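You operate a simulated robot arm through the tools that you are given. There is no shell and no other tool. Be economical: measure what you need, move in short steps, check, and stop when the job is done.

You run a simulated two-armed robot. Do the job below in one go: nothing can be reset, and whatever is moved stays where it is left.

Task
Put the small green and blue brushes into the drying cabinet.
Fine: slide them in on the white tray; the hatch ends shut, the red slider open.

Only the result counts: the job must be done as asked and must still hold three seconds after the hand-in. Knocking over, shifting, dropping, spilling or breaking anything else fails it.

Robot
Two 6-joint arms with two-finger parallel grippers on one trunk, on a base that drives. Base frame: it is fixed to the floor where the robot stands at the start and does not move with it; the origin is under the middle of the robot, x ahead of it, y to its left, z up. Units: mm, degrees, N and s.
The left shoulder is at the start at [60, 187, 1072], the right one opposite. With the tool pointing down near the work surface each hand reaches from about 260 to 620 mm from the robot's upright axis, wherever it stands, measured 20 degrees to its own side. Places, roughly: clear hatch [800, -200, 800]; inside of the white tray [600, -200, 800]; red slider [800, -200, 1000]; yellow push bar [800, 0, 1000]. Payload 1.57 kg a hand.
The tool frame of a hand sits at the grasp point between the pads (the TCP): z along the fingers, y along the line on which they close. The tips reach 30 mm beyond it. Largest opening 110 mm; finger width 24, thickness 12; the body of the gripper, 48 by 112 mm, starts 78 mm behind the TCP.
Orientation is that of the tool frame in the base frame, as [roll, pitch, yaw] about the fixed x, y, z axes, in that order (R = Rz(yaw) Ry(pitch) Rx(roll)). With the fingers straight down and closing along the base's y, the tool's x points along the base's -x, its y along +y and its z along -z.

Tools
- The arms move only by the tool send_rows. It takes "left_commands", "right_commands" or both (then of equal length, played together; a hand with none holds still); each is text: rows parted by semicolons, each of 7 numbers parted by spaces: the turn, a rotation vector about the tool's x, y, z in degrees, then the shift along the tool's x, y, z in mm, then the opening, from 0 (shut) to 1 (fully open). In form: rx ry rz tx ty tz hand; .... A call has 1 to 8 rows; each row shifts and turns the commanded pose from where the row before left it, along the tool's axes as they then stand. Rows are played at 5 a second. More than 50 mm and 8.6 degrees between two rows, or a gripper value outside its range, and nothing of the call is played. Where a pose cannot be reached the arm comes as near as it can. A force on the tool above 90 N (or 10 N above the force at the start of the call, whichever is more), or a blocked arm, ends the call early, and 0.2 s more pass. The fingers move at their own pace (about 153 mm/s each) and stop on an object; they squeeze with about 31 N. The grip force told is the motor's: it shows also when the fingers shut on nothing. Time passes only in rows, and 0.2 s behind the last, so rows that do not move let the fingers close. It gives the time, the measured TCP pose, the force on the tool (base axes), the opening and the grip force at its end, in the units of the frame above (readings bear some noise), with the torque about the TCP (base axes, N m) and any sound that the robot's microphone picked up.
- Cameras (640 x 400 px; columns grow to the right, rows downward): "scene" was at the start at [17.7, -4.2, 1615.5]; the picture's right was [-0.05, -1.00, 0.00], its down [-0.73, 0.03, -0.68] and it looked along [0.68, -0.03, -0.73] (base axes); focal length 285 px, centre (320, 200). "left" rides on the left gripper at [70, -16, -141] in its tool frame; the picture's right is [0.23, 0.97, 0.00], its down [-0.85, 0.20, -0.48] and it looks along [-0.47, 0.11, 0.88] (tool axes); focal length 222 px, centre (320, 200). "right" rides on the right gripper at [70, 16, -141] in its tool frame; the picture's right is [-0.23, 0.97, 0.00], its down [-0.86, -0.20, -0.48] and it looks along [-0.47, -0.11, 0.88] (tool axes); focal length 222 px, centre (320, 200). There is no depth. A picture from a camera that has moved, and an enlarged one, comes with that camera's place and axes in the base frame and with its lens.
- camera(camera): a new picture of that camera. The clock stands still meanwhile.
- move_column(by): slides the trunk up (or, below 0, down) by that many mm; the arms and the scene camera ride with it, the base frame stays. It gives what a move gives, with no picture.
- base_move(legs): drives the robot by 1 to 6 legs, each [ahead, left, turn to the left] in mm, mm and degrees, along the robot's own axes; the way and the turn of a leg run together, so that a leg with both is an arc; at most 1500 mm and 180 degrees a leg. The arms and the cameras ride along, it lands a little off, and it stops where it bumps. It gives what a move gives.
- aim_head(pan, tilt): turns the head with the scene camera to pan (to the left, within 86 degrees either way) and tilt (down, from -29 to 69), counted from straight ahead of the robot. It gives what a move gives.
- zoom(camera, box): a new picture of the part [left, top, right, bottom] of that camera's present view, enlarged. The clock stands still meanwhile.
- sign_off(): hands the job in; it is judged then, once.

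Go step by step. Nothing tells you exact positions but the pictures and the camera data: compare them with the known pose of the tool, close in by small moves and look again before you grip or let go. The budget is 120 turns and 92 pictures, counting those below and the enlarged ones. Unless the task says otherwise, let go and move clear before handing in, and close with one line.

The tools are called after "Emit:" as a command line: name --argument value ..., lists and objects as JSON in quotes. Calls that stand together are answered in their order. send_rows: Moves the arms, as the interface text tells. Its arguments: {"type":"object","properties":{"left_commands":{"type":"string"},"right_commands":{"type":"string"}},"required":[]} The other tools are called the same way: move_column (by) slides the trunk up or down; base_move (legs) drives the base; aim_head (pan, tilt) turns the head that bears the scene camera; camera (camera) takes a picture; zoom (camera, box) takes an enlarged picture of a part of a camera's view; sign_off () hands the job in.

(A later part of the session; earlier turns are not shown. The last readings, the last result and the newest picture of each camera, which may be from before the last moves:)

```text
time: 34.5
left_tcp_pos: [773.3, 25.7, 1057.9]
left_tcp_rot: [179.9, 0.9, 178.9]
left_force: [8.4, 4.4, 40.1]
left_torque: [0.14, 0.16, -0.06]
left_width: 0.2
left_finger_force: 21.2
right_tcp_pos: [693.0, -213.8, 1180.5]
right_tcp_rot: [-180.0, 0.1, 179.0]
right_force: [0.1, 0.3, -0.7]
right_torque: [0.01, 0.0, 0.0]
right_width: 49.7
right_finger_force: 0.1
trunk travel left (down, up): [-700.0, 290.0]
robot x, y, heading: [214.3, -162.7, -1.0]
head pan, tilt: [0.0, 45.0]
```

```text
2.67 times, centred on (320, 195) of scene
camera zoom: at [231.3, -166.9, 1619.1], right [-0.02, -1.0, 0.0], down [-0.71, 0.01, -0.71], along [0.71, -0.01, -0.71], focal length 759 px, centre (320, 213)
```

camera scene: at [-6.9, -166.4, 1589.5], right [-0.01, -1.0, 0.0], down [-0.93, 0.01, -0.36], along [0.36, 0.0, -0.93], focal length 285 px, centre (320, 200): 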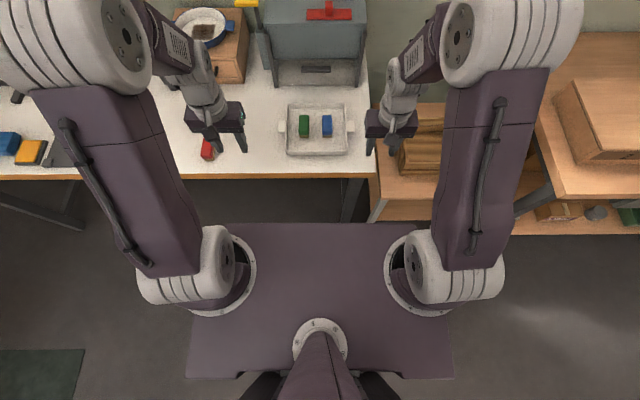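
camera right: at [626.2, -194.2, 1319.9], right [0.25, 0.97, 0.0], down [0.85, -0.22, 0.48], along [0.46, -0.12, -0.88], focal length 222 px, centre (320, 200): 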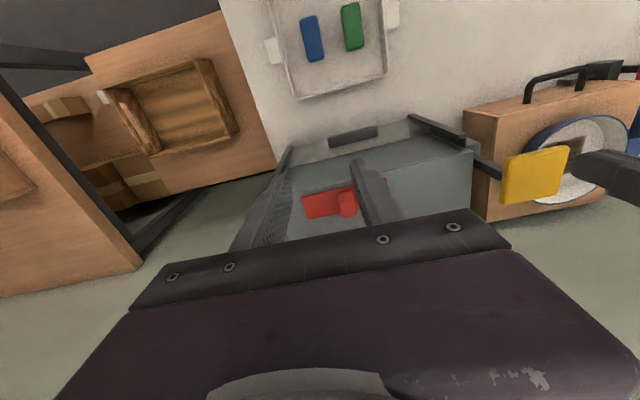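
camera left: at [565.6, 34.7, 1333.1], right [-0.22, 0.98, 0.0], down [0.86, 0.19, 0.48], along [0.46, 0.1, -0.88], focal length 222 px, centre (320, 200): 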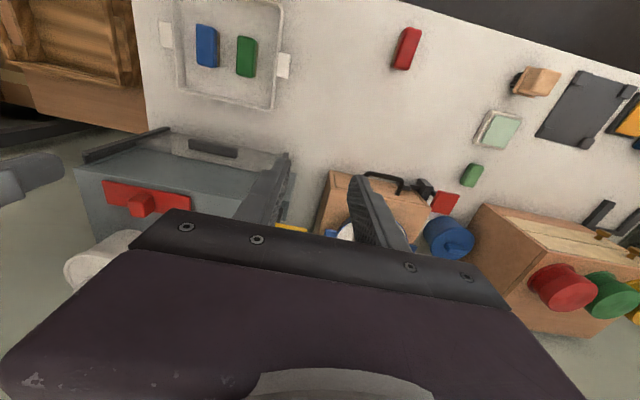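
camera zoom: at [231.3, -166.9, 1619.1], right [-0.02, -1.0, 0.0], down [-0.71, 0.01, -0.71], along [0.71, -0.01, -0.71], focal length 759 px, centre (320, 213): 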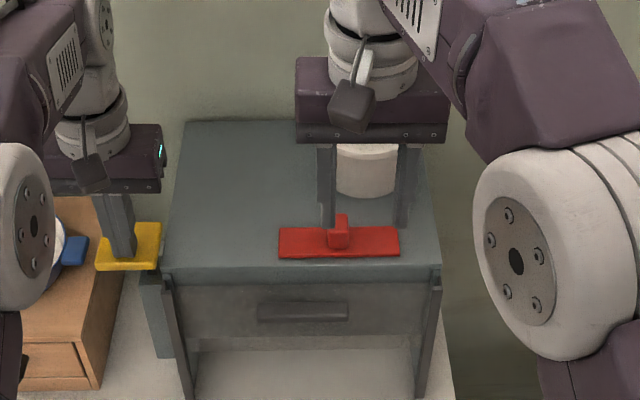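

The hatch is now fully up (≈95 mm travel, 40 N at the stop). I'll release the pad to see whether it stays up or falls back.

Emit:
send_rows --left_commands "0 0 0 0 0 -15 0;0 0 0 0 0 -15 0;0 0 0 0 0 -15 0;0 0 0 0 0 -15 0;0 0 0 0 0 -15 0"

Emit:
zoom --camera "scene" --box '[220, 120, 420, 270]'

```text
time: 35.7
left_tcp_pos: [772.8, 24.2, 1128.8]
left_tcp_rot: [-180.0, 0.0, 178.9]
left_force: [-0.4, -0.1, 0.4]
left_torque: [0.0, -0.02, -0.02]
left_width: 0.0
left_finger_force: 21.5
right_tcp_pos: [696.9, -212.4, 1177.9]
right_tcp_rot: [179.9, 0.0, 178.9]
right_force: [0.2, -0.2, 0.8]
right_torque: [0.01, -0.03, 0.03]
right_width: 49.5
right_finger_force: 0.1
trunk travel left (down, up): [-700.0, 290.0]
robot x, y, heading: [218.3, -164.4, -1.1]
head pan, tilt: [0.0, 45.0]
```

```text
2.67 times, centred on (320, 195) of scene
camera zoom: at [235.2, -166.0, 1618.3], right [-0.02, -1.0, 0.0], down [-0.71, 0.01, -0.71], along [0.71, -0.01, -0.71], focal length 759 px, centre (320, 213)
```

zoom: 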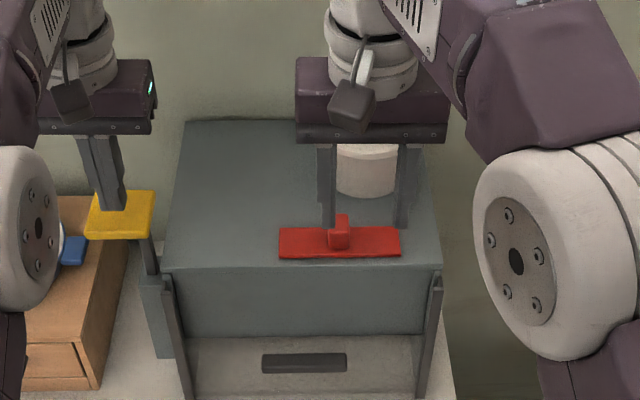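

The pad springs back, so the left must hold it while the right pushes. First I'll back up and pre-push the tray close to the hatch, with the right hand pointing down.

Emit:
send_rows --left_commands "0 0 0 0 0 -30 0;0 0 0 30 0 0 0;0 0 0 30 0 0 0" --right_commands "0 0 0 30 0 0 0.45;0 0 0 30 0 0 0.45;0 0 0 30 0 0 0.45"

Emit:
base_move --legs '[[-110, 0, 1.0]]'

```text
time: 36.5
left_tcp_pos: [707.8, 26.3, 1158.7]
left_tcp_rot: [179.9, 0.2, 178.9]
left_force: [-0.1, 0.6, -0.1]
left_torque: [-0.01, -0.06, -0.04]
left_width: 0.1
left_finger_force: 21.5
left hand out of reach, approached as far as the arm can: row 1
right_tcp_pos: [603.5, -211.2, 1178.0]
right_tcp_rot: [-179.9, 0.1, 178.9]
right_force: [-0.5, 0.3, 0.4]
right_torque: [0.0, -0.02, -0.02]
right_width: 49.6
right_finger_force: 0.2
trunk travel left (down, up): [-700.0, 290.0]
robot x, y, heading: [217.7, -166.2, -1.0]
head pan, tilt: [0.0, 45.0]
```

```text
time: 37.7
left_tcp_pos: [593.9, 36.7, 1156.5]
left_tcp_rot: [179.9, 0.0, 179.8]
left_force: [-0.4, 0.1, 0.7]
left_torque: [-0.02, -0.01, 0.03]
left_width: 0.0
left_finger_force: 20.9
right_tcp_pos: [495.1, -204.3, 1177.3]
right_tcp_rot: [-179.9, -0.2, 179.8]
right_force: [-1.0, -0.3, 0.4]
right_torque: [-0.02, 0.01, 0.01]
right_width: 49.5
right_finger_force: 0.0
trunk travel left (down, up): [-700.0, 290.0]
robot x, y, heading: [102.3, -165.3, -0.2]
head pan, tilt: [0.0, 45.0]
```

Emit:
send_rows --right_commands "0 0 0 9.5 6 35 0.95;0 0 0 9.5 6 35 0.95;0 0 0 9.5 6 35 0.95;0 0 0 9.5 6 35 0.95;0 0 0 9.5 6 35 0.95;0 0 0 9.5 6 35 0.95;0 0 0 9.5 6 35 0.95;0 0 0 9.5 6 35 0.95"

Emit:
camera --camera "right"

Emit:
camera --camera "scene"

```text
time: 39.5
left_tcp_pos: [593.3, 36.0, 1155.8]
left_tcp_rot: [-180.0, -0.1, 179.8]
left_force: [-0.4, 0.7, -0.6]
left_torque: [-0.02, -0.02, -0.04]
left_width: 0.5
left_finger_force: 21.8
right_tcp_pos: [417.9, -156.8, 898.0]
right_tcp_rot: [179.9, -0.1, 179.8]
right_force: [-0.6, 0.3, -0.6]
right_torque: [-0.05, -0.01, 0.0]
right_width: 104.6
right_finger_force: 0.0
trunk travel left (down, up): [-700.0, 290.0]
robot x, y, heading: [104.6, -167.7, 0.0]
head pan, tilt: [0.0, 45.0]
```

```text
57 pictures are left
camera right: at [349.5, -139.5, 1040.5], right [0.23, 0.97, 0.0], down [0.86, -0.2, 0.48], along [0.46, -0.11, -0.88], focal length 222 px, centre (320, 200)
```

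right: 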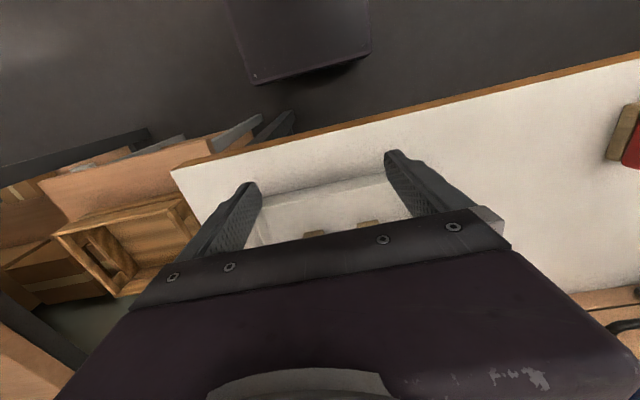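

```text
56 pictures are left
camera scene: at [123.7, -163.5, 1618.3], right [0.0, -1.0, 0.0], down [-0.71, 0.0, -0.71], along [0.71, 0.0, -0.71], focal length 285 px, centre (320, 200)
```

scene: 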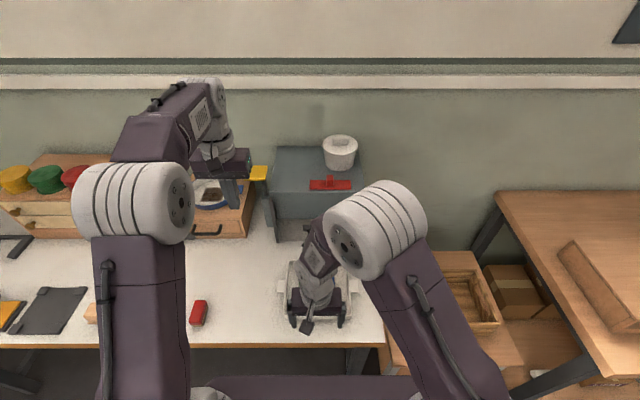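

Lowering the open fingers in front of the tray's front wall (≈ x 463), then moving up to contact.

Emit:
send_rows --right_commands "0 0 0 0 0 30 0.95;0 0 0 0 0 30 0.95;0 0 0 0 0 18 0.95;0 0 0 -10 0 0 0.95;0 0 0 -10 0 0 0.95;0 0 0 -10 0 0 0.95;0 0 0 -8 0 0 0.95;0 0 0 -7 0 0 0.95"

Emit:
camera --camera "right"

```text
time: 41.3
left_tcp_pos: [594.0, 36.7, 1157.4]
left_tcp_rot: [180.0, 0.1, 179.7]
left_force: [0.7, 0.1, 0.0]
left_torque: [0.04, -0.04, -0.01]
left_width: 0.0
left_finger_force: 21.1
right_tcp_pos: [464.0, -154.0, 818.4]
right_tcp_rot: [180.0, -0.1, 180.0]
right_force: [-0.8, -0.1, 0.0]
right_torque: [-0.01, 0.03, 0.01]
right_width: 104.6
right_finger_force: 0.2
trunk travel left (down, up): [-700.0, 290.0]
robot x, y, heading: [100.9, -161.8, -0.1]
head pan, tilt: [0.0, 45.0]
```

```text
55 pictures are left
camera right: at [393.9, -138.8, 961.8], right [0.23, 0.97, 0.0], down [0.86, -0.2, 0.48], along [0.46, -0.11, -0.88], focal length 222 px, centre (320, 200)
```

right: 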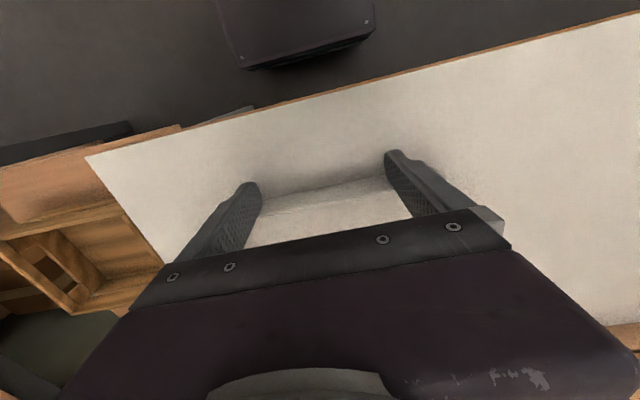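

Emit:
send_rows --right_commands "0 0 0 -10 0 0 0.95;0 0 0 -10 0 0 0.95;0 0 0 -10 0 0 0.95;0 0 0 -10 0 0 0.95"

Emit:
zoom --camera "scene" --box '[240, 180, 400, 300]'

Emit:
camera --camera "left"

```text
time: 42.3
left_tcp_pos: [592.6, 36.2, 1156.9]
left_tcp_rot: [-180.0, 0.1, 179.8]
left_force: [-0.2, -0.6, -0.6]
left_torque: [-0.01, -0.02, 0.01]
left_width: 0.2
left_finger_force: 21.1
right_tcp_pos: [503.8, -154.9, 819.4]
right_tcp_rot: [180.0, 0.0, -180.0]
right_force: [0.2, -0.5, -0.1]
right_torque: [-0.05, -0.01, 0.04]
right_width: 104.3
right_finger_force: 0.1
trunk travel left (down, up): [-700.0, 290.0]
robot x, y, heading: [104.4, -163.5, -0.2]
head pan, tilt: [0.0, 45.0]
```

```text
3.33 times, centred on (320, 240) of scene
camera zoom: at [123.2, -164.2, 1618.3], right [0.0, -1.0, 0.0], down [-0.71, 0.0, -0.71], along [0.71, 0.0, -0.71], focal length 949 px, centre (320, 67)
```

zoom: 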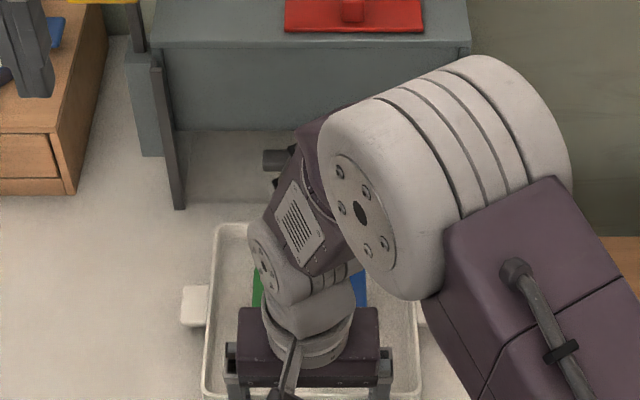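

```text
53 pictures are left
camera left: at [523.0, 20.8, 1297.8], right [-0.22, 0.97, 0.0], down [0.86, 0.2, 0.48], along [0.47, 0.11, -0.88], focal length 222 px, centre (320, 200)
```

left: 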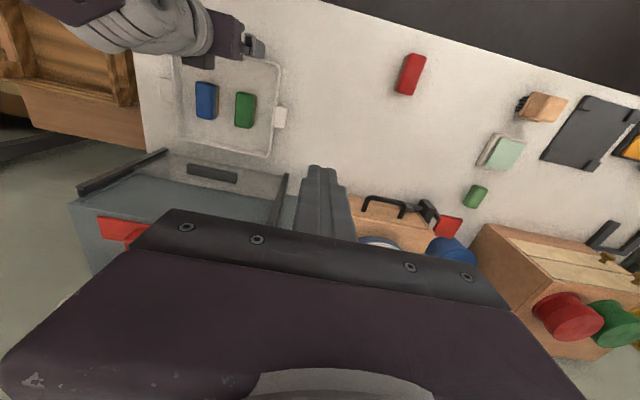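

The tray follows straight (back edge ≈ x 696). Pushing 25 mm more, then backing off.

Emit:
send_rows --right_commands "0 0 0 -8 0 0 0.95;0 0 0 -8 0 0 0.95;0 0 0 -8 0 0 0.95;0 0 0 20 0 0 0.95;0 0 0 30 0 -20 0.95;0 0 0 20 0 -30 0.95;0 0 0 0 0 -40 0.95"

Emit:
send_rows --right_commands "0 0 0 20 -20 -40 0.95;0 0 0 20 -30 -30 0.95;0 0 0 0 -45 0 0.95"

Emit:
zoom --camera "scene" --box '[240, 160, 400, 280]'

```text
time: 43.9
left_tcp_pos: [592.9, 36.5, 1155.4]
left_tcp_rot: [-180.0, 0.1, 179.9]
left_force: [-0.5, 0.3, 0.1]
left_torque: [0.0, -0.06, -0.02]
left_width: 0.0
left_finger_force: 21.2
right_tcp_pos: [457.3, -155.0, 909.1]
right_tcp_rot: [-179.8, -0.1, 179.7]
right_force: [0.2, -0.3, 0.1]
right_torque: [0.01, -0.01, 0.0]
right_width: 104.7
right_finger_force: 0.0
trunk travel left (down, up): [-700.0, 290.0]
robot x, y, heading: [103.8, -164.7, -0.1]
head pan, tilt: [0.0, 45.0]
```

```text
time: 44.7
left_tcp_pos: [595.0, 34.8, 1156.3]
left_tcp_rot: [179.9, -0.2, 179.8]
left_force: [-1.0, -0.3, -0.9]
left_torque: [0.04, 0.01, 0.02]
left_width: 0.2
left_finger_force: 21.4
right_tcp_pos: [417.9, -253.0, 978.2]
right_tcp_rot: [-180.0, 0.0, 179.8]
right_force: [-0.6, -0.3, -0.2]
right_torque: [0.01, 0.02, 0.0]
right_width: 104.8
right_finger_force: 0.1
trunk travel left (down, up): [-700.0, 290.0]
robot x, y, heading: [103.6, -162.9, 0.0]
head pan, tilt: [0.0, 45.0]
```

```text
3.33 times, centred on (320, 220) of scene
camera zoom: at [124.9, -165.9, 1618.2], right [0.0, -1.0, 0.0], down [-0.71, 0.0, -0.71], along [0.71, 0.0, -0.71], focal length 949 px, centre (320, 133)
```

zoom: 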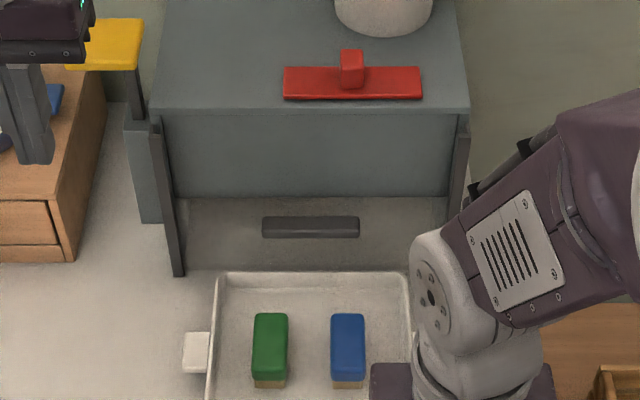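

The tray sits straight, its back edge just before the rails with ~10 mm lug clearance each side. Driving ahead again, then tilting both tools forward.

Emit:
base_move --legs '[[103, 0, 0]]'

Emit:
send_rows --left_commands "0 -6 0 0 0 0 0;0 -6 0 0 0 0 0;0 -6 0 0 0 0 0;0 -6 0 0 0 0 0;0 0 0 0 0 0 0;0 0 0 0 0 0 0" --right_commands "0 -7.5 0 0 0 0 0.95;0 -7.5 0 0 0 0 0.95;0 -7.5 0 0 0 0 0.95;0 -7.5 0 0 0 0 0.95;0 -7.5 0 0 0 0 0.95;0 -7.5 0 0 0 0 0.95"

Emit:
camera --camera "scene"

```text
time: 45.9
left_tcp_pos: [696.8, 34.4, 1157.0]
left_tcp_rot: [180.0, 0.0, 179.8]
left_force: [0.6, -0.2, 0.5]
left_torque: [-0.02, 0.04, -0.01]
left_width: 0.2
left_finger_force: 21.0
right_tcp_pos: [520.7, -251.9, 978.7]
right_tcp_rot: [180.0, 0.0, 179.8]
right_force: [0.6, -0.6, 0.8]
right_torque: [0.0, 0.0, -0.03]
right_width: 104.5
right_finger_force: 0.0
trunk travel left (down, up): [-700.0, 290.0]
robot x, y, heading: [208.1, -163.1, 0.1]
head pan, tilt: [0.0, 45.0]
```

```text
time: 47.3
left_tcp_pos: [697.3, 35.7, 1157.2]
left_tcp_rot: [179.9, 24.0, 179.7]
left_force: [0.9, 0.0, 0.6]
left_torque: [-0.02, 0.02, -0.03]
left_width: 0.0
left_finger_force: 21.2
right_tcp_pos: [580.5, -217.9, 986.7]
right_tcp_rot: [-177.1, 36.7, -179.2]
right_force: [-0.3, 0.5, -0.3]
right_torque: [-0.02, 0.01, 0.0]
right_width: 104.3
right_finger_force: 0.0
right hand out of reach, approached as far as the arm can: row 3, 4, 5, 6
trunk travel left (down, up): [-700.0, 290.0]
robot x, y, heading: [208.4, -166.3, -0.4]
head pan, tilt: [0.0, 45.0]
```

```text
51 pictures are left
camera scene: at [227.4, -163.4, 1618.3], right [0.0, -1.0, 0.0], down [-0.71, 0.0, -0.71], along [0.71, 0.0, -0.71], focal length 285 px, centre (320, 200)
```

scene: 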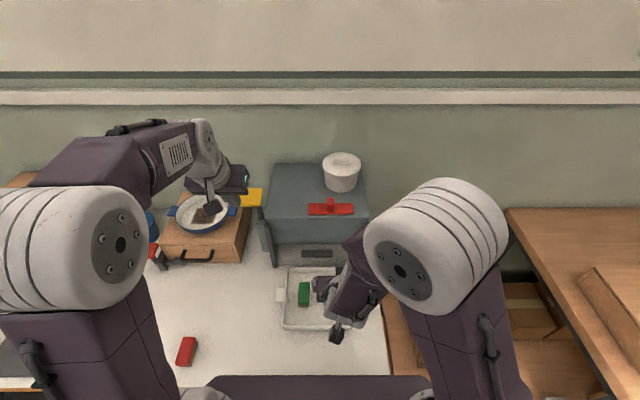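

The right arm can't tilt 45° that close in. I'll push the first stretch with the tool pointing down and tilt later; straightening the right tool now while the left moves over the pad.

Emit:
send_rows --right_commands "0 7.5 0 0 0 0 0.95;0 7.5 0 0 0 0 0.95;0 7.5 0 0 0 0 0.95;0 0 0 0 0 0 0.95"

```text
time: 48.3
left_tcp_pos: [696.3, 35.5, 1156.9]
left_tcp_rot: [-180.0, 24.0, 179.7]
left_force: [-0.7, -0.8, -1.1]
left_torque: [-0.02, 0.0, 0.02]
left_width: 0.0
left_finger_force: 21.2
right_tcp_pos: [581.0, -223.5, 986.4]
right_tcp_rot: [-176.4, 18.7, 179.7]
right_force: [0.0, 0.9, 0.5]
right_torque: [0.05, 0.04, 0.01]
right_width: 104.5
right_finger_force: 0.0
right hand out of reach, approached as far as the arm can: row 3
trunk travel left (down, up): [-700.0, 290.0]
robot x, y, heading: [210.0, -162.2, -0.5]
head pan, tilt: [0.0, 45.0]
```

Emit:
send_rows --right_commands "-3.6 0 0 0 0 0 0.95;0 6.2 0 0 0 0 0.95;0 6.2 0 0 0 0 0.95;0 6.2 0 0 0 0 0.95;0 0 0 0 0 0 0.95"

```text
time: 49.5
left_tcp_pos: [698.3, 36.0, 1156.0]
left_tcp_rot: [180.0, 24.0, 179.6]
left_force: [0.2, -0.4, -1.1]
left_torque: [0.03, -0.02, -0.01]
left_width: 0.0
left_finger_force: 21.7
right_tcp_pos: [580.2, -222.9, 986.1]
right_tcp_rot: [-179.9, 0.0, 179.6]
right_force: [-0.2, -0.3, 0.3]
right_torque: [0.01, 0.01, 0.0]
right_width: 104.7
right_finger_force: 0.0
trunk travel left (down, up): [-700.0, 290.0]
robot x, y, heading: [208.1, -160.8, -0.1]
head pan, tilt: [0.0, 45.0]
```

Emit:
send_rows --left_commands "0 0 0 -14.2 -2 14.2 0;0 0 0 -14.2 -2 14.2 0;0 0 0 -14.2 -2 14.2 0;0 0 0 -14.2 -2 14.2 0;0 0 0 0 0 0 0;0 0 0 0 0 0 0;0 0 0 0 0 0 0;0 0 0 0 0 0 0" --right_commands "0 0 0 27 22 0 0.95;0 0 0 27 22 0 0.95;0 0 0 27 23 0 0.95;0 0 0 0 0 42 0.95;0 0 0 0 0 42 0.95;0 0 0 0 0 40 0.95;0 0 0 0 0 40 0.95;0 0 0 0 0 0 0.95"

Emit:
camera --camera "scene"

Emit:
camera --camera "right"

```text
time: 51.3
left_tcp_pos: [771.3, 26.9, 1127.2]
left_tcp_rot: [180.0, 24.0, 179.7]
left_force: [-0.3, -0.2, 1.1]
left_torque: [-0.01, 0.03, -0.02]
left_width: 0.1
left_finger_force: 21.5
right_tcp_pos: [500.5, -155.5, 820.9]
right_tcp_rot: [180.0, 0.2, 179.7]
right_force: [-1.1, -0.1, 0.2]
right_torque: [-0.02, -0.01, -0.02]
right_width: 104.6
right_finger_force: 0.0
trunk travel left (down, up): [-700.0, 290.0]
robot x, y, heading: [208.8, -165.3, -0.3]
head pan, tilt: [0.0, 45.0]
```

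```text
50 pictures are left
camera scene: at [225.7, -164.9, 1618.3], right [0.0, -1.0, 0.0], down [-0.71, 0.0, -0.71], along [0.71, 0.0, -0.71], focal length 285 px, centre (320, 200)
```

scene: 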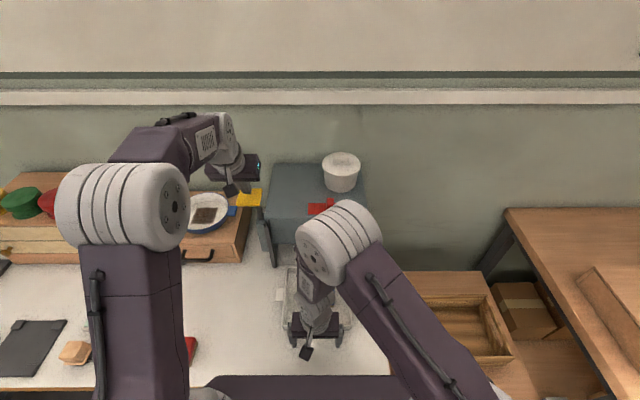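

```text
49 pictures are left
camera right: at [430.1, -137.6, 962.7], right [0.23, 0.97, 0.0], down [0.85, -0.2, 0.48], along [0.47, -0.11, -0.88], focal length 222 px, centre (320, 200)
```

right: 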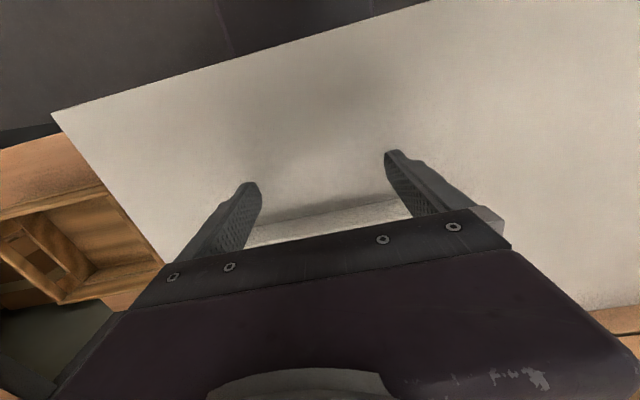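

Pressing the pad down with the left hand and checking the hatch height.

Emit:
send_rows --left_commands "0 0 0 3.66 0 8.2 0;0 0 0 3.66 0 8.2 0;0 0 0 3.66 0 8.2 0;0 0 0 3.66 0 8.2 0;0 0 0 3.66 0 8.2 0;0 0 0 3.66 0 8.2 0;0 0 0 3.66 0 8.2 0;0 0 0 3.66 0 8.2 0"

Emit:
zoom --camera "scene" --box '[220, 170, 400, 305]'

```text
time: 53.1
left_tcp_pos: [772.5, 26.9, 1060.8]
left_tcp_rot: [179.9, 24.8, 179.7]
left_force: [-0.2, 3.0, 27.7]
left_torque: [0.07, -0.06, 0.0]
left_width: 0.0
left_finger_force: 21.5
right_tcp_pos: [498.0, -153.9, 822.1]
right_tcp_rot: [-179.9, 0.2, 179.6]
right_force: [0.2, 0.5, -1.1]
right_torque: [-0.02, 0.02, -0.03]
right_width: 104.5
right_finger_force: 0.1
trunk travel left (down, up): [-700.0, 290.0]
robot x, y, heading: [204.9, -162.8, -0.4]
head pan, tilt: [0.0, 45.0]
```

```text
2.96 times, centred on (310, 238) of scene
camera zoom: at [222.5, -165.2, 1618.9], right [0.0, -1.0, 0.0], down [-0.71, 0.0, -0.71], along [0.71, 0.0, -0.71], focal length 843 px, centre (350, 89)
```

zoom: 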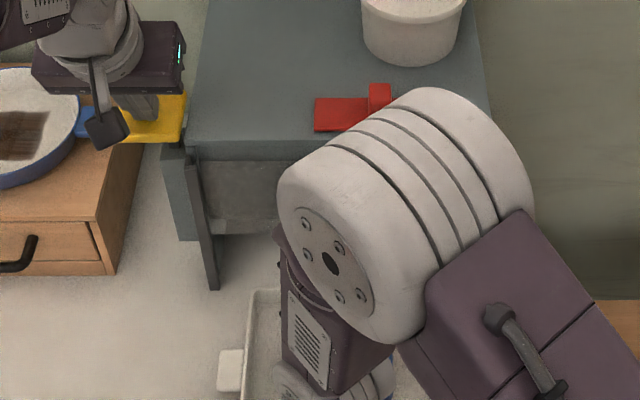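

Hatch is up. Pushing the tray with the right hand, first 100 mm.

Emit:
send_rows --left_commands "0 0 0 1.6 0 3.6 0;0 0 0 0 0 0 0;0 0 0 0 0 0 0;0 0 0 0 0 0 0;0 0 0 0 0 0 0;0 0 0 0 0 0 0;0 0 0 0 0 0 0;0 0 0 0 0 0 0" --right_commands "0 0 0 -10 0 0 0.95;0 0 0 -10 0 0 0.95;0 0 0 -10 0 0 0.95;0 0 0 -10 0 0 0.95;0 0 0 -10 0 0 0.95;0 0 0 -10 0 0 0.95;0 0 0 -10 0 0 0.95;0 0 0 -10 0 0 0.95"

Emit:
zoom --camera "scene" --box '[220, 170, 400, 305]'

Emit:
camera --camera "right"

```text
time: 54.9
left_tcp_pos: [771.6, 26.4, 1061.1]
left_tcp_rot: [180.0, 25.3, 179.7]
left_force: [7.6, 9.2, 51.9]
left_torque: [0.27, -0.32, 0.06]
left_width: 0.0
left_finger_force: 20.9
right_tcp_pos: [575.5, -155.3, 824.9]
right_tcp_rot: [180.0, 0.3, 179.6]
right_force: [0.4, -0.4, 0.5]
right_torque: [0.03, 0.05, -0.04]
right_width: 104.6
right_finger_force: 0.0
trunk travel left (down, up): [-700.0, 290.0]
robot x, y, heading: [206.1, -161.5, -0.3]
head pan, tilt: [0.0, 45.0]
```

```text
2.96 times, centred on (310, 238) of scene
camera zoom: at [219.2, -165.0, 1618.5], right [0.0, -1.0, 0.0], down [-0.7, 0.0, -0.71], along [0.71, 0.0, -0.7], focal length 843 px, centre (350, 89)
```

zoom: 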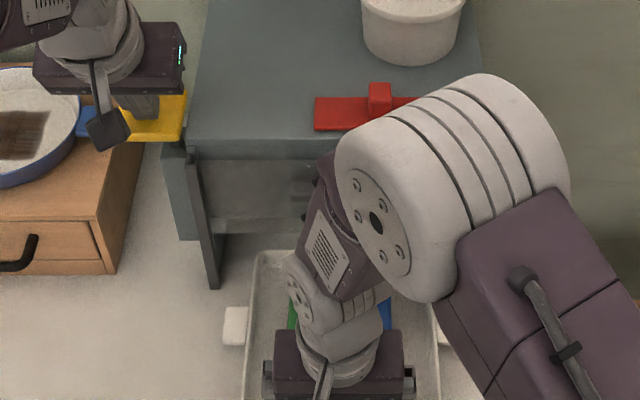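

```text
46 pictures are left
camera right: at [506.2, -139.2, 966.3], right [0.23, 0.97, 0.0], down [0.85, -0.2, 0.48], along [0.47, -0.11, -0.88], focal length 222 px, centre (320, 200)
```

right: 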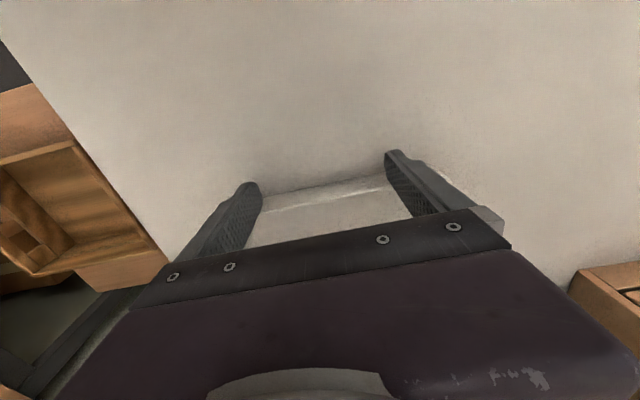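

Tray's back edge is entering with ≈10 mm clearance. Pushing on slowly while the lugs pass the rails.

Emit:
send_rows --right_commands "0 0 0 -10 0 1 0.95;0 0 0 -10 0 1 0.95;0 0 0 -10 0 1 0.95;0 0 0 -10 0 1 0.95;0 0 0 -10 0 0 0.95;0 0 0 -10 0 0 0.95;0 0 0 -10 0 0 0.95"

Emit:
zoom --camera "scene" --box '[220, 170, 400, 305]'

Emit:
camera --camera "right"

```text
time: 56.5
left_tcp_pos: [771.7, 26.2, 1060.3]
left_tcp_rot: [179.9, 25.2, 179.7]
left_force: [6.3, 9.3, 52.2]
left_torque: [0.25, -0.28, -0.04]
left_width: 0.0
left_finger_force: 22.1
right_tcp_pos: [647.5, -157.4, 822.6]
right_tcp_rot: [-180.0, 0.2, 179.6]
right_force: [-0.1, 0.3, 0.0]
right_torque: [0.08, 0.0, 0.01]
right_width: 104.6
right_finger_force: 0.1
trunk travel left (down, up): [-700.0, 290.0]
robot x, y, heading: [205.0, -164.0, -0.4]
head pan, tilt: [0.0, 45.0]
```

```text
2.96 times, centred on (310, 238) of scene
camera zoom: at [219.1, -165.0, 1618.5], right [0.0, -1.0, 0.0], down [-0.7, 0.0, -0.71], along [0.71, 0.0, -0.7], focal length 843 px, centre (350, 89)
```

zoom: 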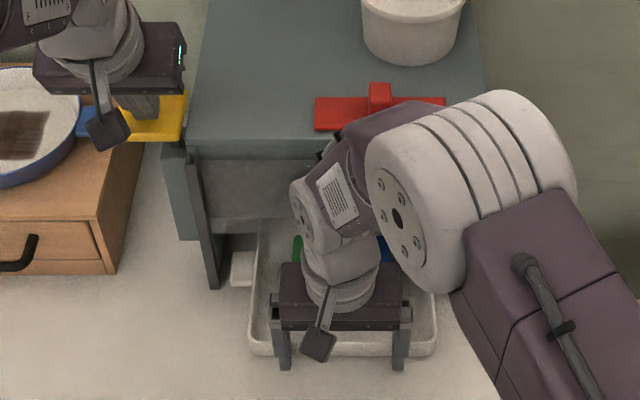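

```text
44 pictures are left
camera right: at [577.3, -140.6, 963.8], right [0.23, 0.97, 0.0], down [0.85, -0.2, 0.48], along [0.47, -0.11, -0.88], focal length 222 px, centre (320, 200)
```

right: 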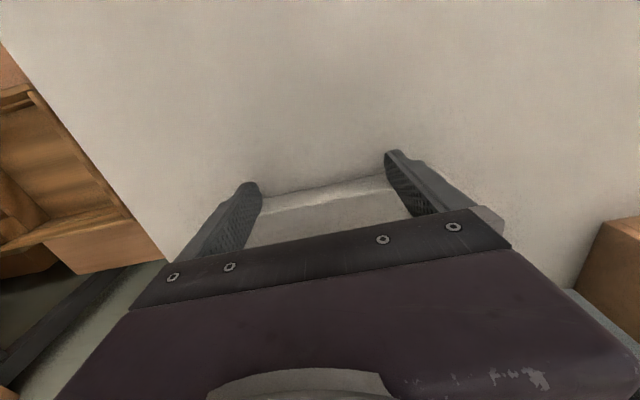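

The lugs are between the rails. I back the fingers off the wall and tilt the right tool 45° forward for the last stretch.

Emit:
send_rows --right_commands "0 0 0 20 0 0 0.95;0 0 0 20 0 -3 0.95;0 -7.5 0 0 0 0 0.95;0 -7.5 0 0 0 0 0.95;0 -7.5 0 0 0 0 0.95;0 -7.5 0 0 0 0 0.95;0 -7.5 0 0 0 0 0.95;0 -7.5 0 0 0 0 0.95"

Emit:
zoom --camera "scene" --box '[220, 170, 400, 305]'

Emit:
camera --camera "right"

```text
time: 58.3
left_tcp_pos: [772.3, 26.9, 1061.3]
left_tcp_rot: [179.9, 25.2, 179.7]
left_force: [3.5, 9.1, 52.1]
left_torque: [0.28, -0.27, 0.05]
left_width: 0.2
left_finger_force: 21.7
right_tcp_pos: [614.4, -168.2, 826.1]
right_tcp_rot: [-174.9, 33.4, -178.6]
right_force: [-0.1, -0.6, 1.4]
right_torque: [0.01, -0.02, 0.0]
right_width: 104.7
right_finger_force: 0.0
right hand out of reach, approached as far as the arm can: row 4, 5, 6, 8
trunk travel left (down, up): [-700.0, 290.0]
robot x, y, heading: [207.7, -163.8, -0.3]
head pan, tilt: [0.0, 45.0]
```

```text
2.96 times, centred on (310, 238) of scene
camera zoom: at [219.0, -164.9, 1618.5], right [0.0, -1.0, 0.0], down [-0.7, 0.0, -0.71], along [0.71, 0.0, -0.7], focal length 843 px, centre (350, 89)
```

zoom: 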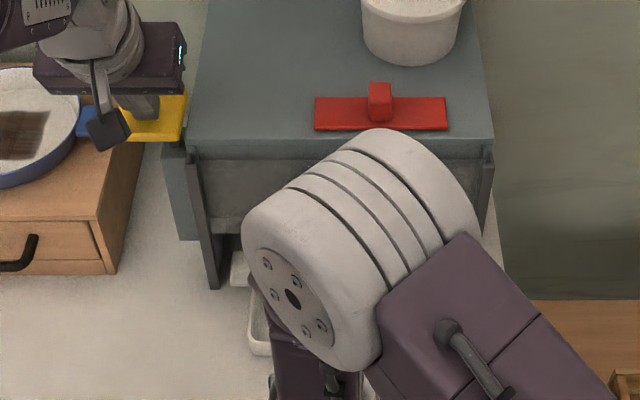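

```text
42 pictures are left
camera right: at [479.4, -141.7, 905.3], right [0.21, 0.98, 0.05], down [0.45, -0.14, 0.88], along [0.87, -0.17, -0.47], focal length 222 px, centre (320, 200)
```

right: 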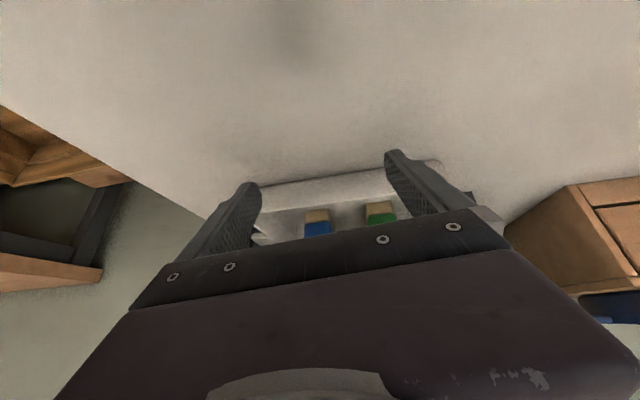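

Emit:
send_rows --right_commands "-5.1 0 0 0 6 0 0.95;0 0 0 -8 6 5 0.95;0 0 0 0 0 0 0.95"

```text
time: 59.1
left_tcp_pos: [771.8, 27.2, 1060.4]
left_tcp_rot: [179.9, 25.3, 179.7]
left_force: [8.1, 8.4, 50.3]
left_torque: [0.28, -0.37, 0.02]
left_width: 0.1
left_finger_force: 21.3
right_tcp_pos: [643.0, -136.4, 837.6]
right_tcp_rot: [179.5, 33.5, -178.7]
right_force: [-1.7, -0.7, 4.0]
right_torque: [-0.29, -0.02, -0.14]
right_width: 104.8
right_finger_force: 0.2
right hand out of reach, approached as far as the arm can: row 1
trunk travel left (down, up): [-700.0, 290.0]
robot x, y, heading: [213.0, -163.7, -0.2]
head pan, tilt: [0.0, 45.0]
```

Emit:
camera --camera "right"

Emit:
zoom --camera "scene" --box '[220, 170, 400, 305]'

```text
41 pictures are left
camera right: at [507.4, -123.8, 918.3], right [0.16, 0.98, 0.13], down [0.46, -0.19, 0.87], along [0.87, -0.08, -0.48], focal length 222 px, centre (320, 200)
```

right: 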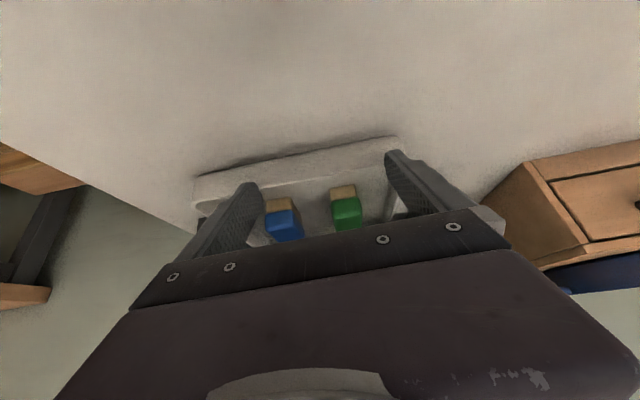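

```text
2.96 times, centred on (310, 238) of scene
camera zoom: at [218.9, -165.2, 1618.5], right [0.0, -1.0, 0.0], down [-0.7, 0.0, -0.71], along [0.71, 0.0, -0.7], focal length 843 px, centre (350, 89)
```

zoom: 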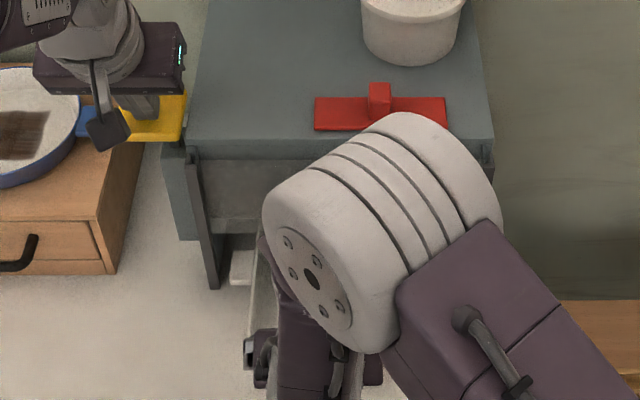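

The tips look to be at or over the tray rim, so I lift straight up and back off before anything shifts.

Emit:
send_rows --right_commands "0 0 0 -11 0 -17 0.95;0 0 0 -11 0 -17 0.95;0 0 0 25 0 -16 0.95;0 0 0 0 0 0 0.95"

Emit:
camera --camera "right"

```text
time: 60.1
left_tcp_pos: [772.0, 26.3, 1060.9]
left_tcp_rot: [179.9, 25.3, 179.6]
left_force: [5.2, 7.9, 51.5]
left_torque: [0.25, -0.3, 0.03]
left_width: 0.0
left_finger_force: 21.8
right_tcp_pos: [612.4, -136.8, 878.0]
right_tcp_rot: [179.6, 33.3, -178.9]
right_force: [0.3, -0.2, 0.1]
right_torque: [0.01, 0.01, 0.02]
right_width: 104.5
right_finger_force: 0.0
trunk travel left (down, up): [-700.0, 290.0]
robot x, y, heading: [205.2, -161.9, -0.2]
head pan, tilt: [0.0, 45.0]
```

```text
39 pictures are left
camera right: at [475.8, -123.7, 958.4], right [0.17, 0.98, 0.13], down [0.46, -0.19, 0.87], along [0.87, -0.08, -0.48], focal length 222 px, centre (320, 200)
```

right: 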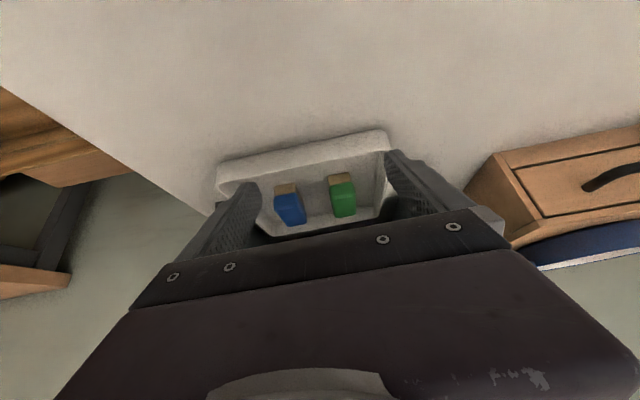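

Tray front is at x≈665 and only very slightly turned. I reduce the tilt to 25°, recentre (y −160), lower to the wall's height, and check.

Emit:
send_rows --right_commands "0 8.3 0 0 -8 0 0.95;0 0 0 0 -14 0 0.95;0 0 0 12.3 0 26.3 0.95;0 0 0 12.3 0 26.3 0.95;0 0 0 0 0 0 0.95"

Emit:
camera --camera "right"

```text
time: 61.3
left_tcp_pos: [771.7, 26.8, 1061.3]
left_tcp_rot: [-180.0, 25.2, 179.7]
left_force: [6.2, 7.4, 52.1]
left_torque: [0.25, -0.29, 0.06]
left_width: 0.0
left_finger_force: 21.3
right_tcp_pos: [614.6, -156.9, 820.8]
right_tcp_rot: [-179.9, 25.0, -178.6]
right_force: [-0.2, 0.3, 0.2]
right_torque: [-0.01, -0.03, 0.01]
right_width: 104.6
right_finger_force: 0.0
right hand out of reach, approached as far as the arm can: row 4
trunk travel left (down, up): [-700.0, 290.0]
robot x, y, heading: [205.7, -158.6, -0.5]
head pan, tilt: [0.0, 45.0]
```

```text
38 pictures are left
camera right: at [491.7, -143.3, 920.0], right [0.18, 0.98, 0.09], down [0.58, -0.18, 0.79], along [0.79, -0.09, -0.6], focal length 222 px, centre (320, 200)
```

right: 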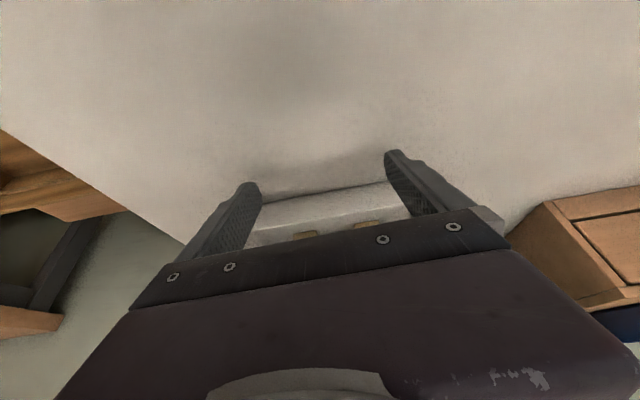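

Tips are properly in front of the wall. Pushing 80 mm with this tilt.

Emit:
send_rows --right_commands "0 0 1.2 -9.06 -0.4 4.23 0.95;0 0 0 -9.06 -0.3 4.23 0.95;0 0 0 -9.06 -0.3 4.23 0.95;0 0 0 -9.06 0 4.23 0.95;0 0 0 -9.06 0 4.23 0.95;0 0 0 -9.06 0 4.23 0.95;0 0 0 -9.06 0 4.23 0.95;0 0 0 -9.06 0 4.23 0.95"

Emit:
zoom --camera "scene" --box '[220, 170, 400, 305]'

Emit:
camera --camera "right"

```text
time: 63.1
left_tcp_pos: [771.3, 26.7, 1061.0]
left_tcp_rot: [179.9, 25.3, 179.7]
left_force: [5.4, 7.8, 52.5]
left_torque: [0.21, -0.25, -0.01]
left_width: 0.0
left_finger_force: 21.1
right_tcp_pos: [696.5, -157.9, 822.4]
right_tcp_rot: [179.0, 25.1, 179.8]
right_force: [-0.9, -0.3, 1.4]
right_torque: [-0.02, 0.02, -0.06]
right_width: 104.6
right_finger_force: 0.1
trunk travel left (down, up): [-700.0, 290.0]
robot x, y, heading: [207.0, -166.0, -0.1]
head pan, tilt: [0.0, 45.0]
```

```text
2.96 times, centred on (310, 238) of scene
camera zoom: at [219.0, -165.6, 1618.5], right [0.0, -1.0, 0.0], down [-0.7, 0.0, -0.71], along [0.71, 0.0, -0.7], focal length 843 px, centre (350, 89)
```

zoom: 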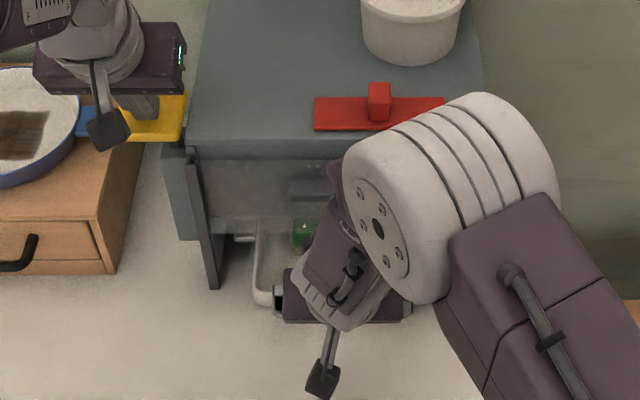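

```text
36 pictures are left
camera right: at [573.4, -144.0, 920.7], right [0.2, 0.97, 0.11], down [0.57, -0.21, 0.79], along [0.79, -0.09, -0.6], focal length 222 px, centre (320, 200)
```

right: 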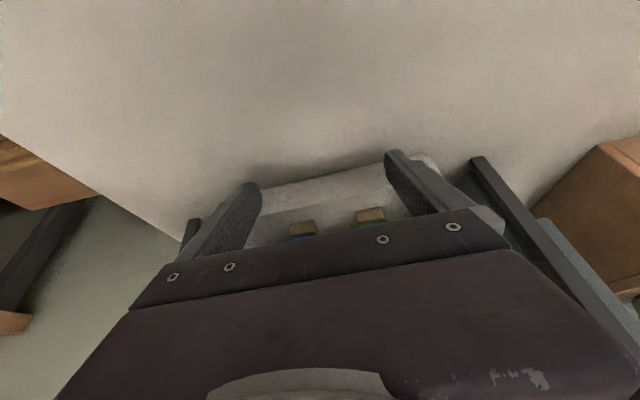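

Tray front ≈ x 720 now. Backing off slightly, tilting to 45°, for the final push.

Emit:
send_rows --right_commands "0 0 0 12 0 -6 0.95;0 -6.5 0 0 0 0 0.95;0 -6.5 0 0 0 0 0.95;0 -6.5 0 0 0 0 0.95;0 0 0 0 0 0 0.95"

Emit:
camera --camera "right"

```text
time: 64.3
left_tcp_pos: [771.5, 25.5, 1060.2]
left_tcp_rot: [179.9, 25.3, 179.6]
left_force: [5.3, 6.9, 51.2]
left_torque: [0.22, -0.27, 0.07]
left_width: 0.0
left_finger_force: 21.8
right_tcp_pos: [703.1, -137.5, 829.9]
right_tcp_rot: [179.9, 44.3, -180.0]
right_force: [-0.1, 0.5, 0.1]
right_torque: [-0.03, 0.0, -0.05]
right_width: 104.4
right_finger_force: 0.1
right hand out of reach, approached as far as the arm can: row 3, 4
trunk travel left (down, up): [-700.0, 290.0]
robot x, y, heading: [206.5, -164.6, -0.4]
head pan, tilt: [0.0, 45.0]
```

```text
35 pictures are left
camera right: at [554.6, -122.5, 882.8], right [0.16, 0.97, 0.16], down [0.28, -0.2, 0.94], along [0.95, -0.11, -0.3], focal length 222 px, centre (320, 200)
```

right: 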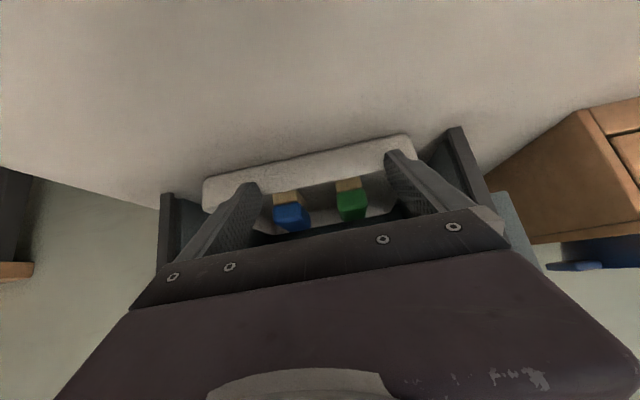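

Emit:
send_rows --right_commands "0 0 0 -14 -6 -14 0.95;0 0 0 14 -7 -14 0.95;0 0 0 10 -7 -10 0.95;0 0 0 0 0 0 0.95"

Emit:
camera --camera "right"

```text
time: 65.3
left_tcp_pos: [772.1, 25.7, 1060.5]
left_tcp_rot: [179.9, 25.3, 179.7]
left_force: [4.4, 6.1, 52.1]
left_torque: [0.22, -0.26, 0.02]
left_width: 0.0
left_finger_force: 21.4
right_tcp_pos: [690.3, -138.5, 860.6]
right_tcp_rot: [179.5, 44.4, 179.8]
right_force: [-0.1, 0.2, 0.5]
right_torque: [0.02, -0.02, -0.01]
right_width: 104.5
right_finger_force: 0.2
right hand out of reach, approached as far as the arm can: row 2, 3
trunk travel left (down, up): [-700.0, 290.0]
robot x, y, heading: [206.2, -162.5, -0.2]
head pan, tilt: [0.0, 45.0]
```

```text
34 pictures are left
camera right: at [542.7, -122.4, 913.9], right [0.16, 0.97, 0.17], down [0.28, -0.2, 0.94], along [0.95, -0.1, -0.3], focal length 222 px, centre (320, 200)
```

right: 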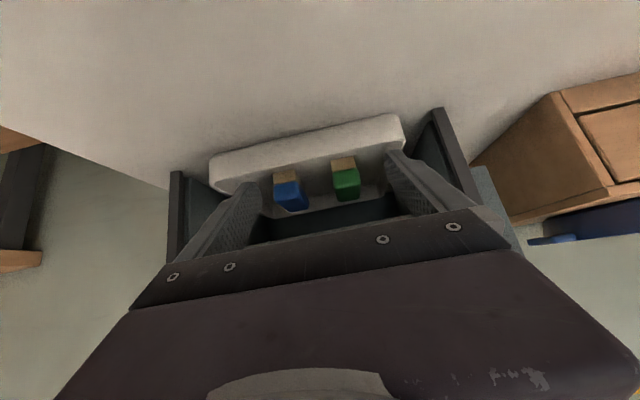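

The tray is slightly turned (right end ≈12 mm behind) and a touch left. I'll use a 38° tilt, go to y≈−168 and lower in front of the wall to push its right side.

Emit:
send_rows --right_commands "0 6 0 0 -10 0 0.95;0 0 0 0 -10 0 0.95;0 0 0 0 -10 0 0.95;0 0 0 0 0 0 0.95"

```text
time: 66.3
left_tcp_pos: [770.7, 25.6, 1061.7]
left_tcp_rot: [180.0, 25.3, 179.7]
left_force: [4.6, 6.5, 51.1]
left_torque: [0.18, -0.24, 0.01]
left_width: 0.1
left_finger_force: 21.6
right_tcp_pos: [690.2, -166.8, 861.5]
right_tcp_rot: [179.0, 38.5, 179.7]
right_force: [-0.3, 1.2, 0.5]
right_torque: [0.0, 0.01, 0.01]
right_width: 104.5
right_finger_force: 0.0
trunk travel left (down, up): [-700.0, 290.0]
robot x, y, heading: [206.6, -163.9, -0.3]
head pan, tilt: [0.0, 45.0]
```

Emit:
send_rows --right_commands "0 0 0 0 -10 0 0.95;0 0 0 13.5 0 17.3 0.95;0 0 0 13.5 0 17.3 0.95;0 0 0 0 0 0 0.95"

Emit:
camera --camera "right"

```text
time: 67.3
left_tcp_pos: [768.8, 24.4, 1061.4]
left_tcp_rot: [179.8, 25.1, 179.6]
left_force: [-1.6, 6.2, 53.3]
left_torque: [0.23, -0.09, -0.3]
left_width: 0.0
left_finger_force: 21.1
right_tcp_pos: [700.1, -167.3, 820.6]
right_tcp_rot: [179.5, 38.1, 179.9]
right_force: [0.7, 0.2, 0.7]
right_torque: [0.02, -0.01, -0.01]
right_width: 104.2
right_finger_force: 0.1
right hand out of reach, approached as far as the arm can: row 2, 3
trunk travel left (down, up): [-700.0, 290.0]
robot x, y, heading: [206.5, -168.2, -0.4]
head pan, tilt: [0.0, 45.0]
```

```text
33 pictures are left
camera right: at [558.0, -152.3, 889.3], right [0.18, 0.97, 0.15], down [0.38, -0.2, 0.9], along [0.91, -0.1, -0.41], focal length 222 px, centre (320, 200)
```

right: 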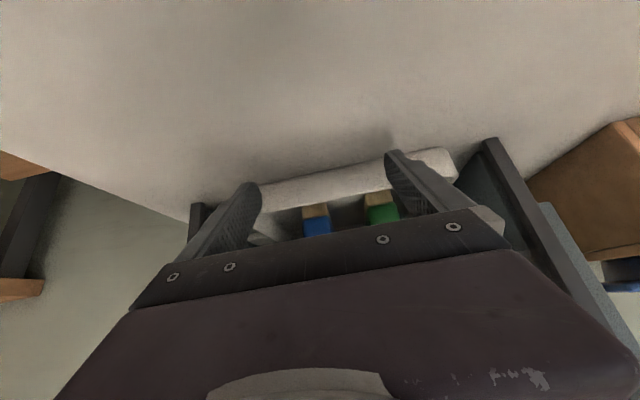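

Emit:
send_rows --right_commands "0 0 0 -5.5 0 4.3 0.95;0 0 0 -5.5 0 4.3 0.95;0 0 0 -5.5 0 4.3 0.95;0 0 0 -5.5 0 4.3 0.95;0 0 0 0 0 0 0.95"

Emit:
camera --camera "right"

```text
time: 68.5
left_tcp_pos: [768.4, 25.6, 1060.9]
left_tcp_rot: [179.9, 25.0, 179.7]
left_force: [-2.0, 3.6, 53.1]
left_torque: [0.11, -0.02, 0.09]
left_width: 0.0
left_finger_force: 21.5
right_tcp_pos: [730.1, -167.5, 822.3]
right_tcp_rot: [179.0, 38.7, 179.7]
right_force: [-0.6, 1.2, -0.9]
right_torque: [-0.03, 0.01, 0.02]
right_width: 104.7
right_finger_force: 0.1
trunk travel left (down, up): [-700.0, 290.0]
robot x, y, heading: [206.1, -164.9, -0.4]
head pan, tilt: [0.0, 45.0]
```

```text
32 pictures are left
camera right: at [587.1, -152.9, 890.4], right [0.17, 0.97, 0.16], down [0.37, -0.21, 0.9], along [0.91, -0.1, -0.4], focal length 222 px, centre (320, 200)
```

right: 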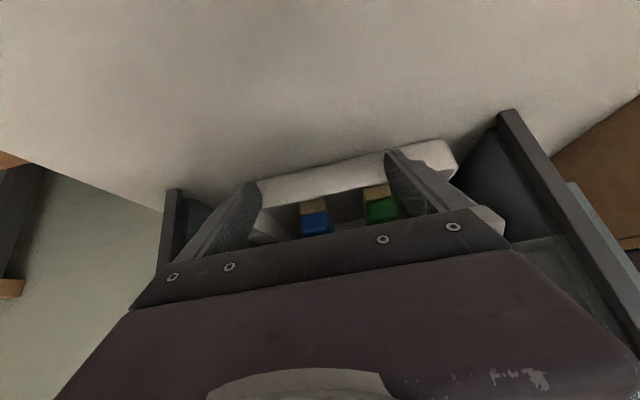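

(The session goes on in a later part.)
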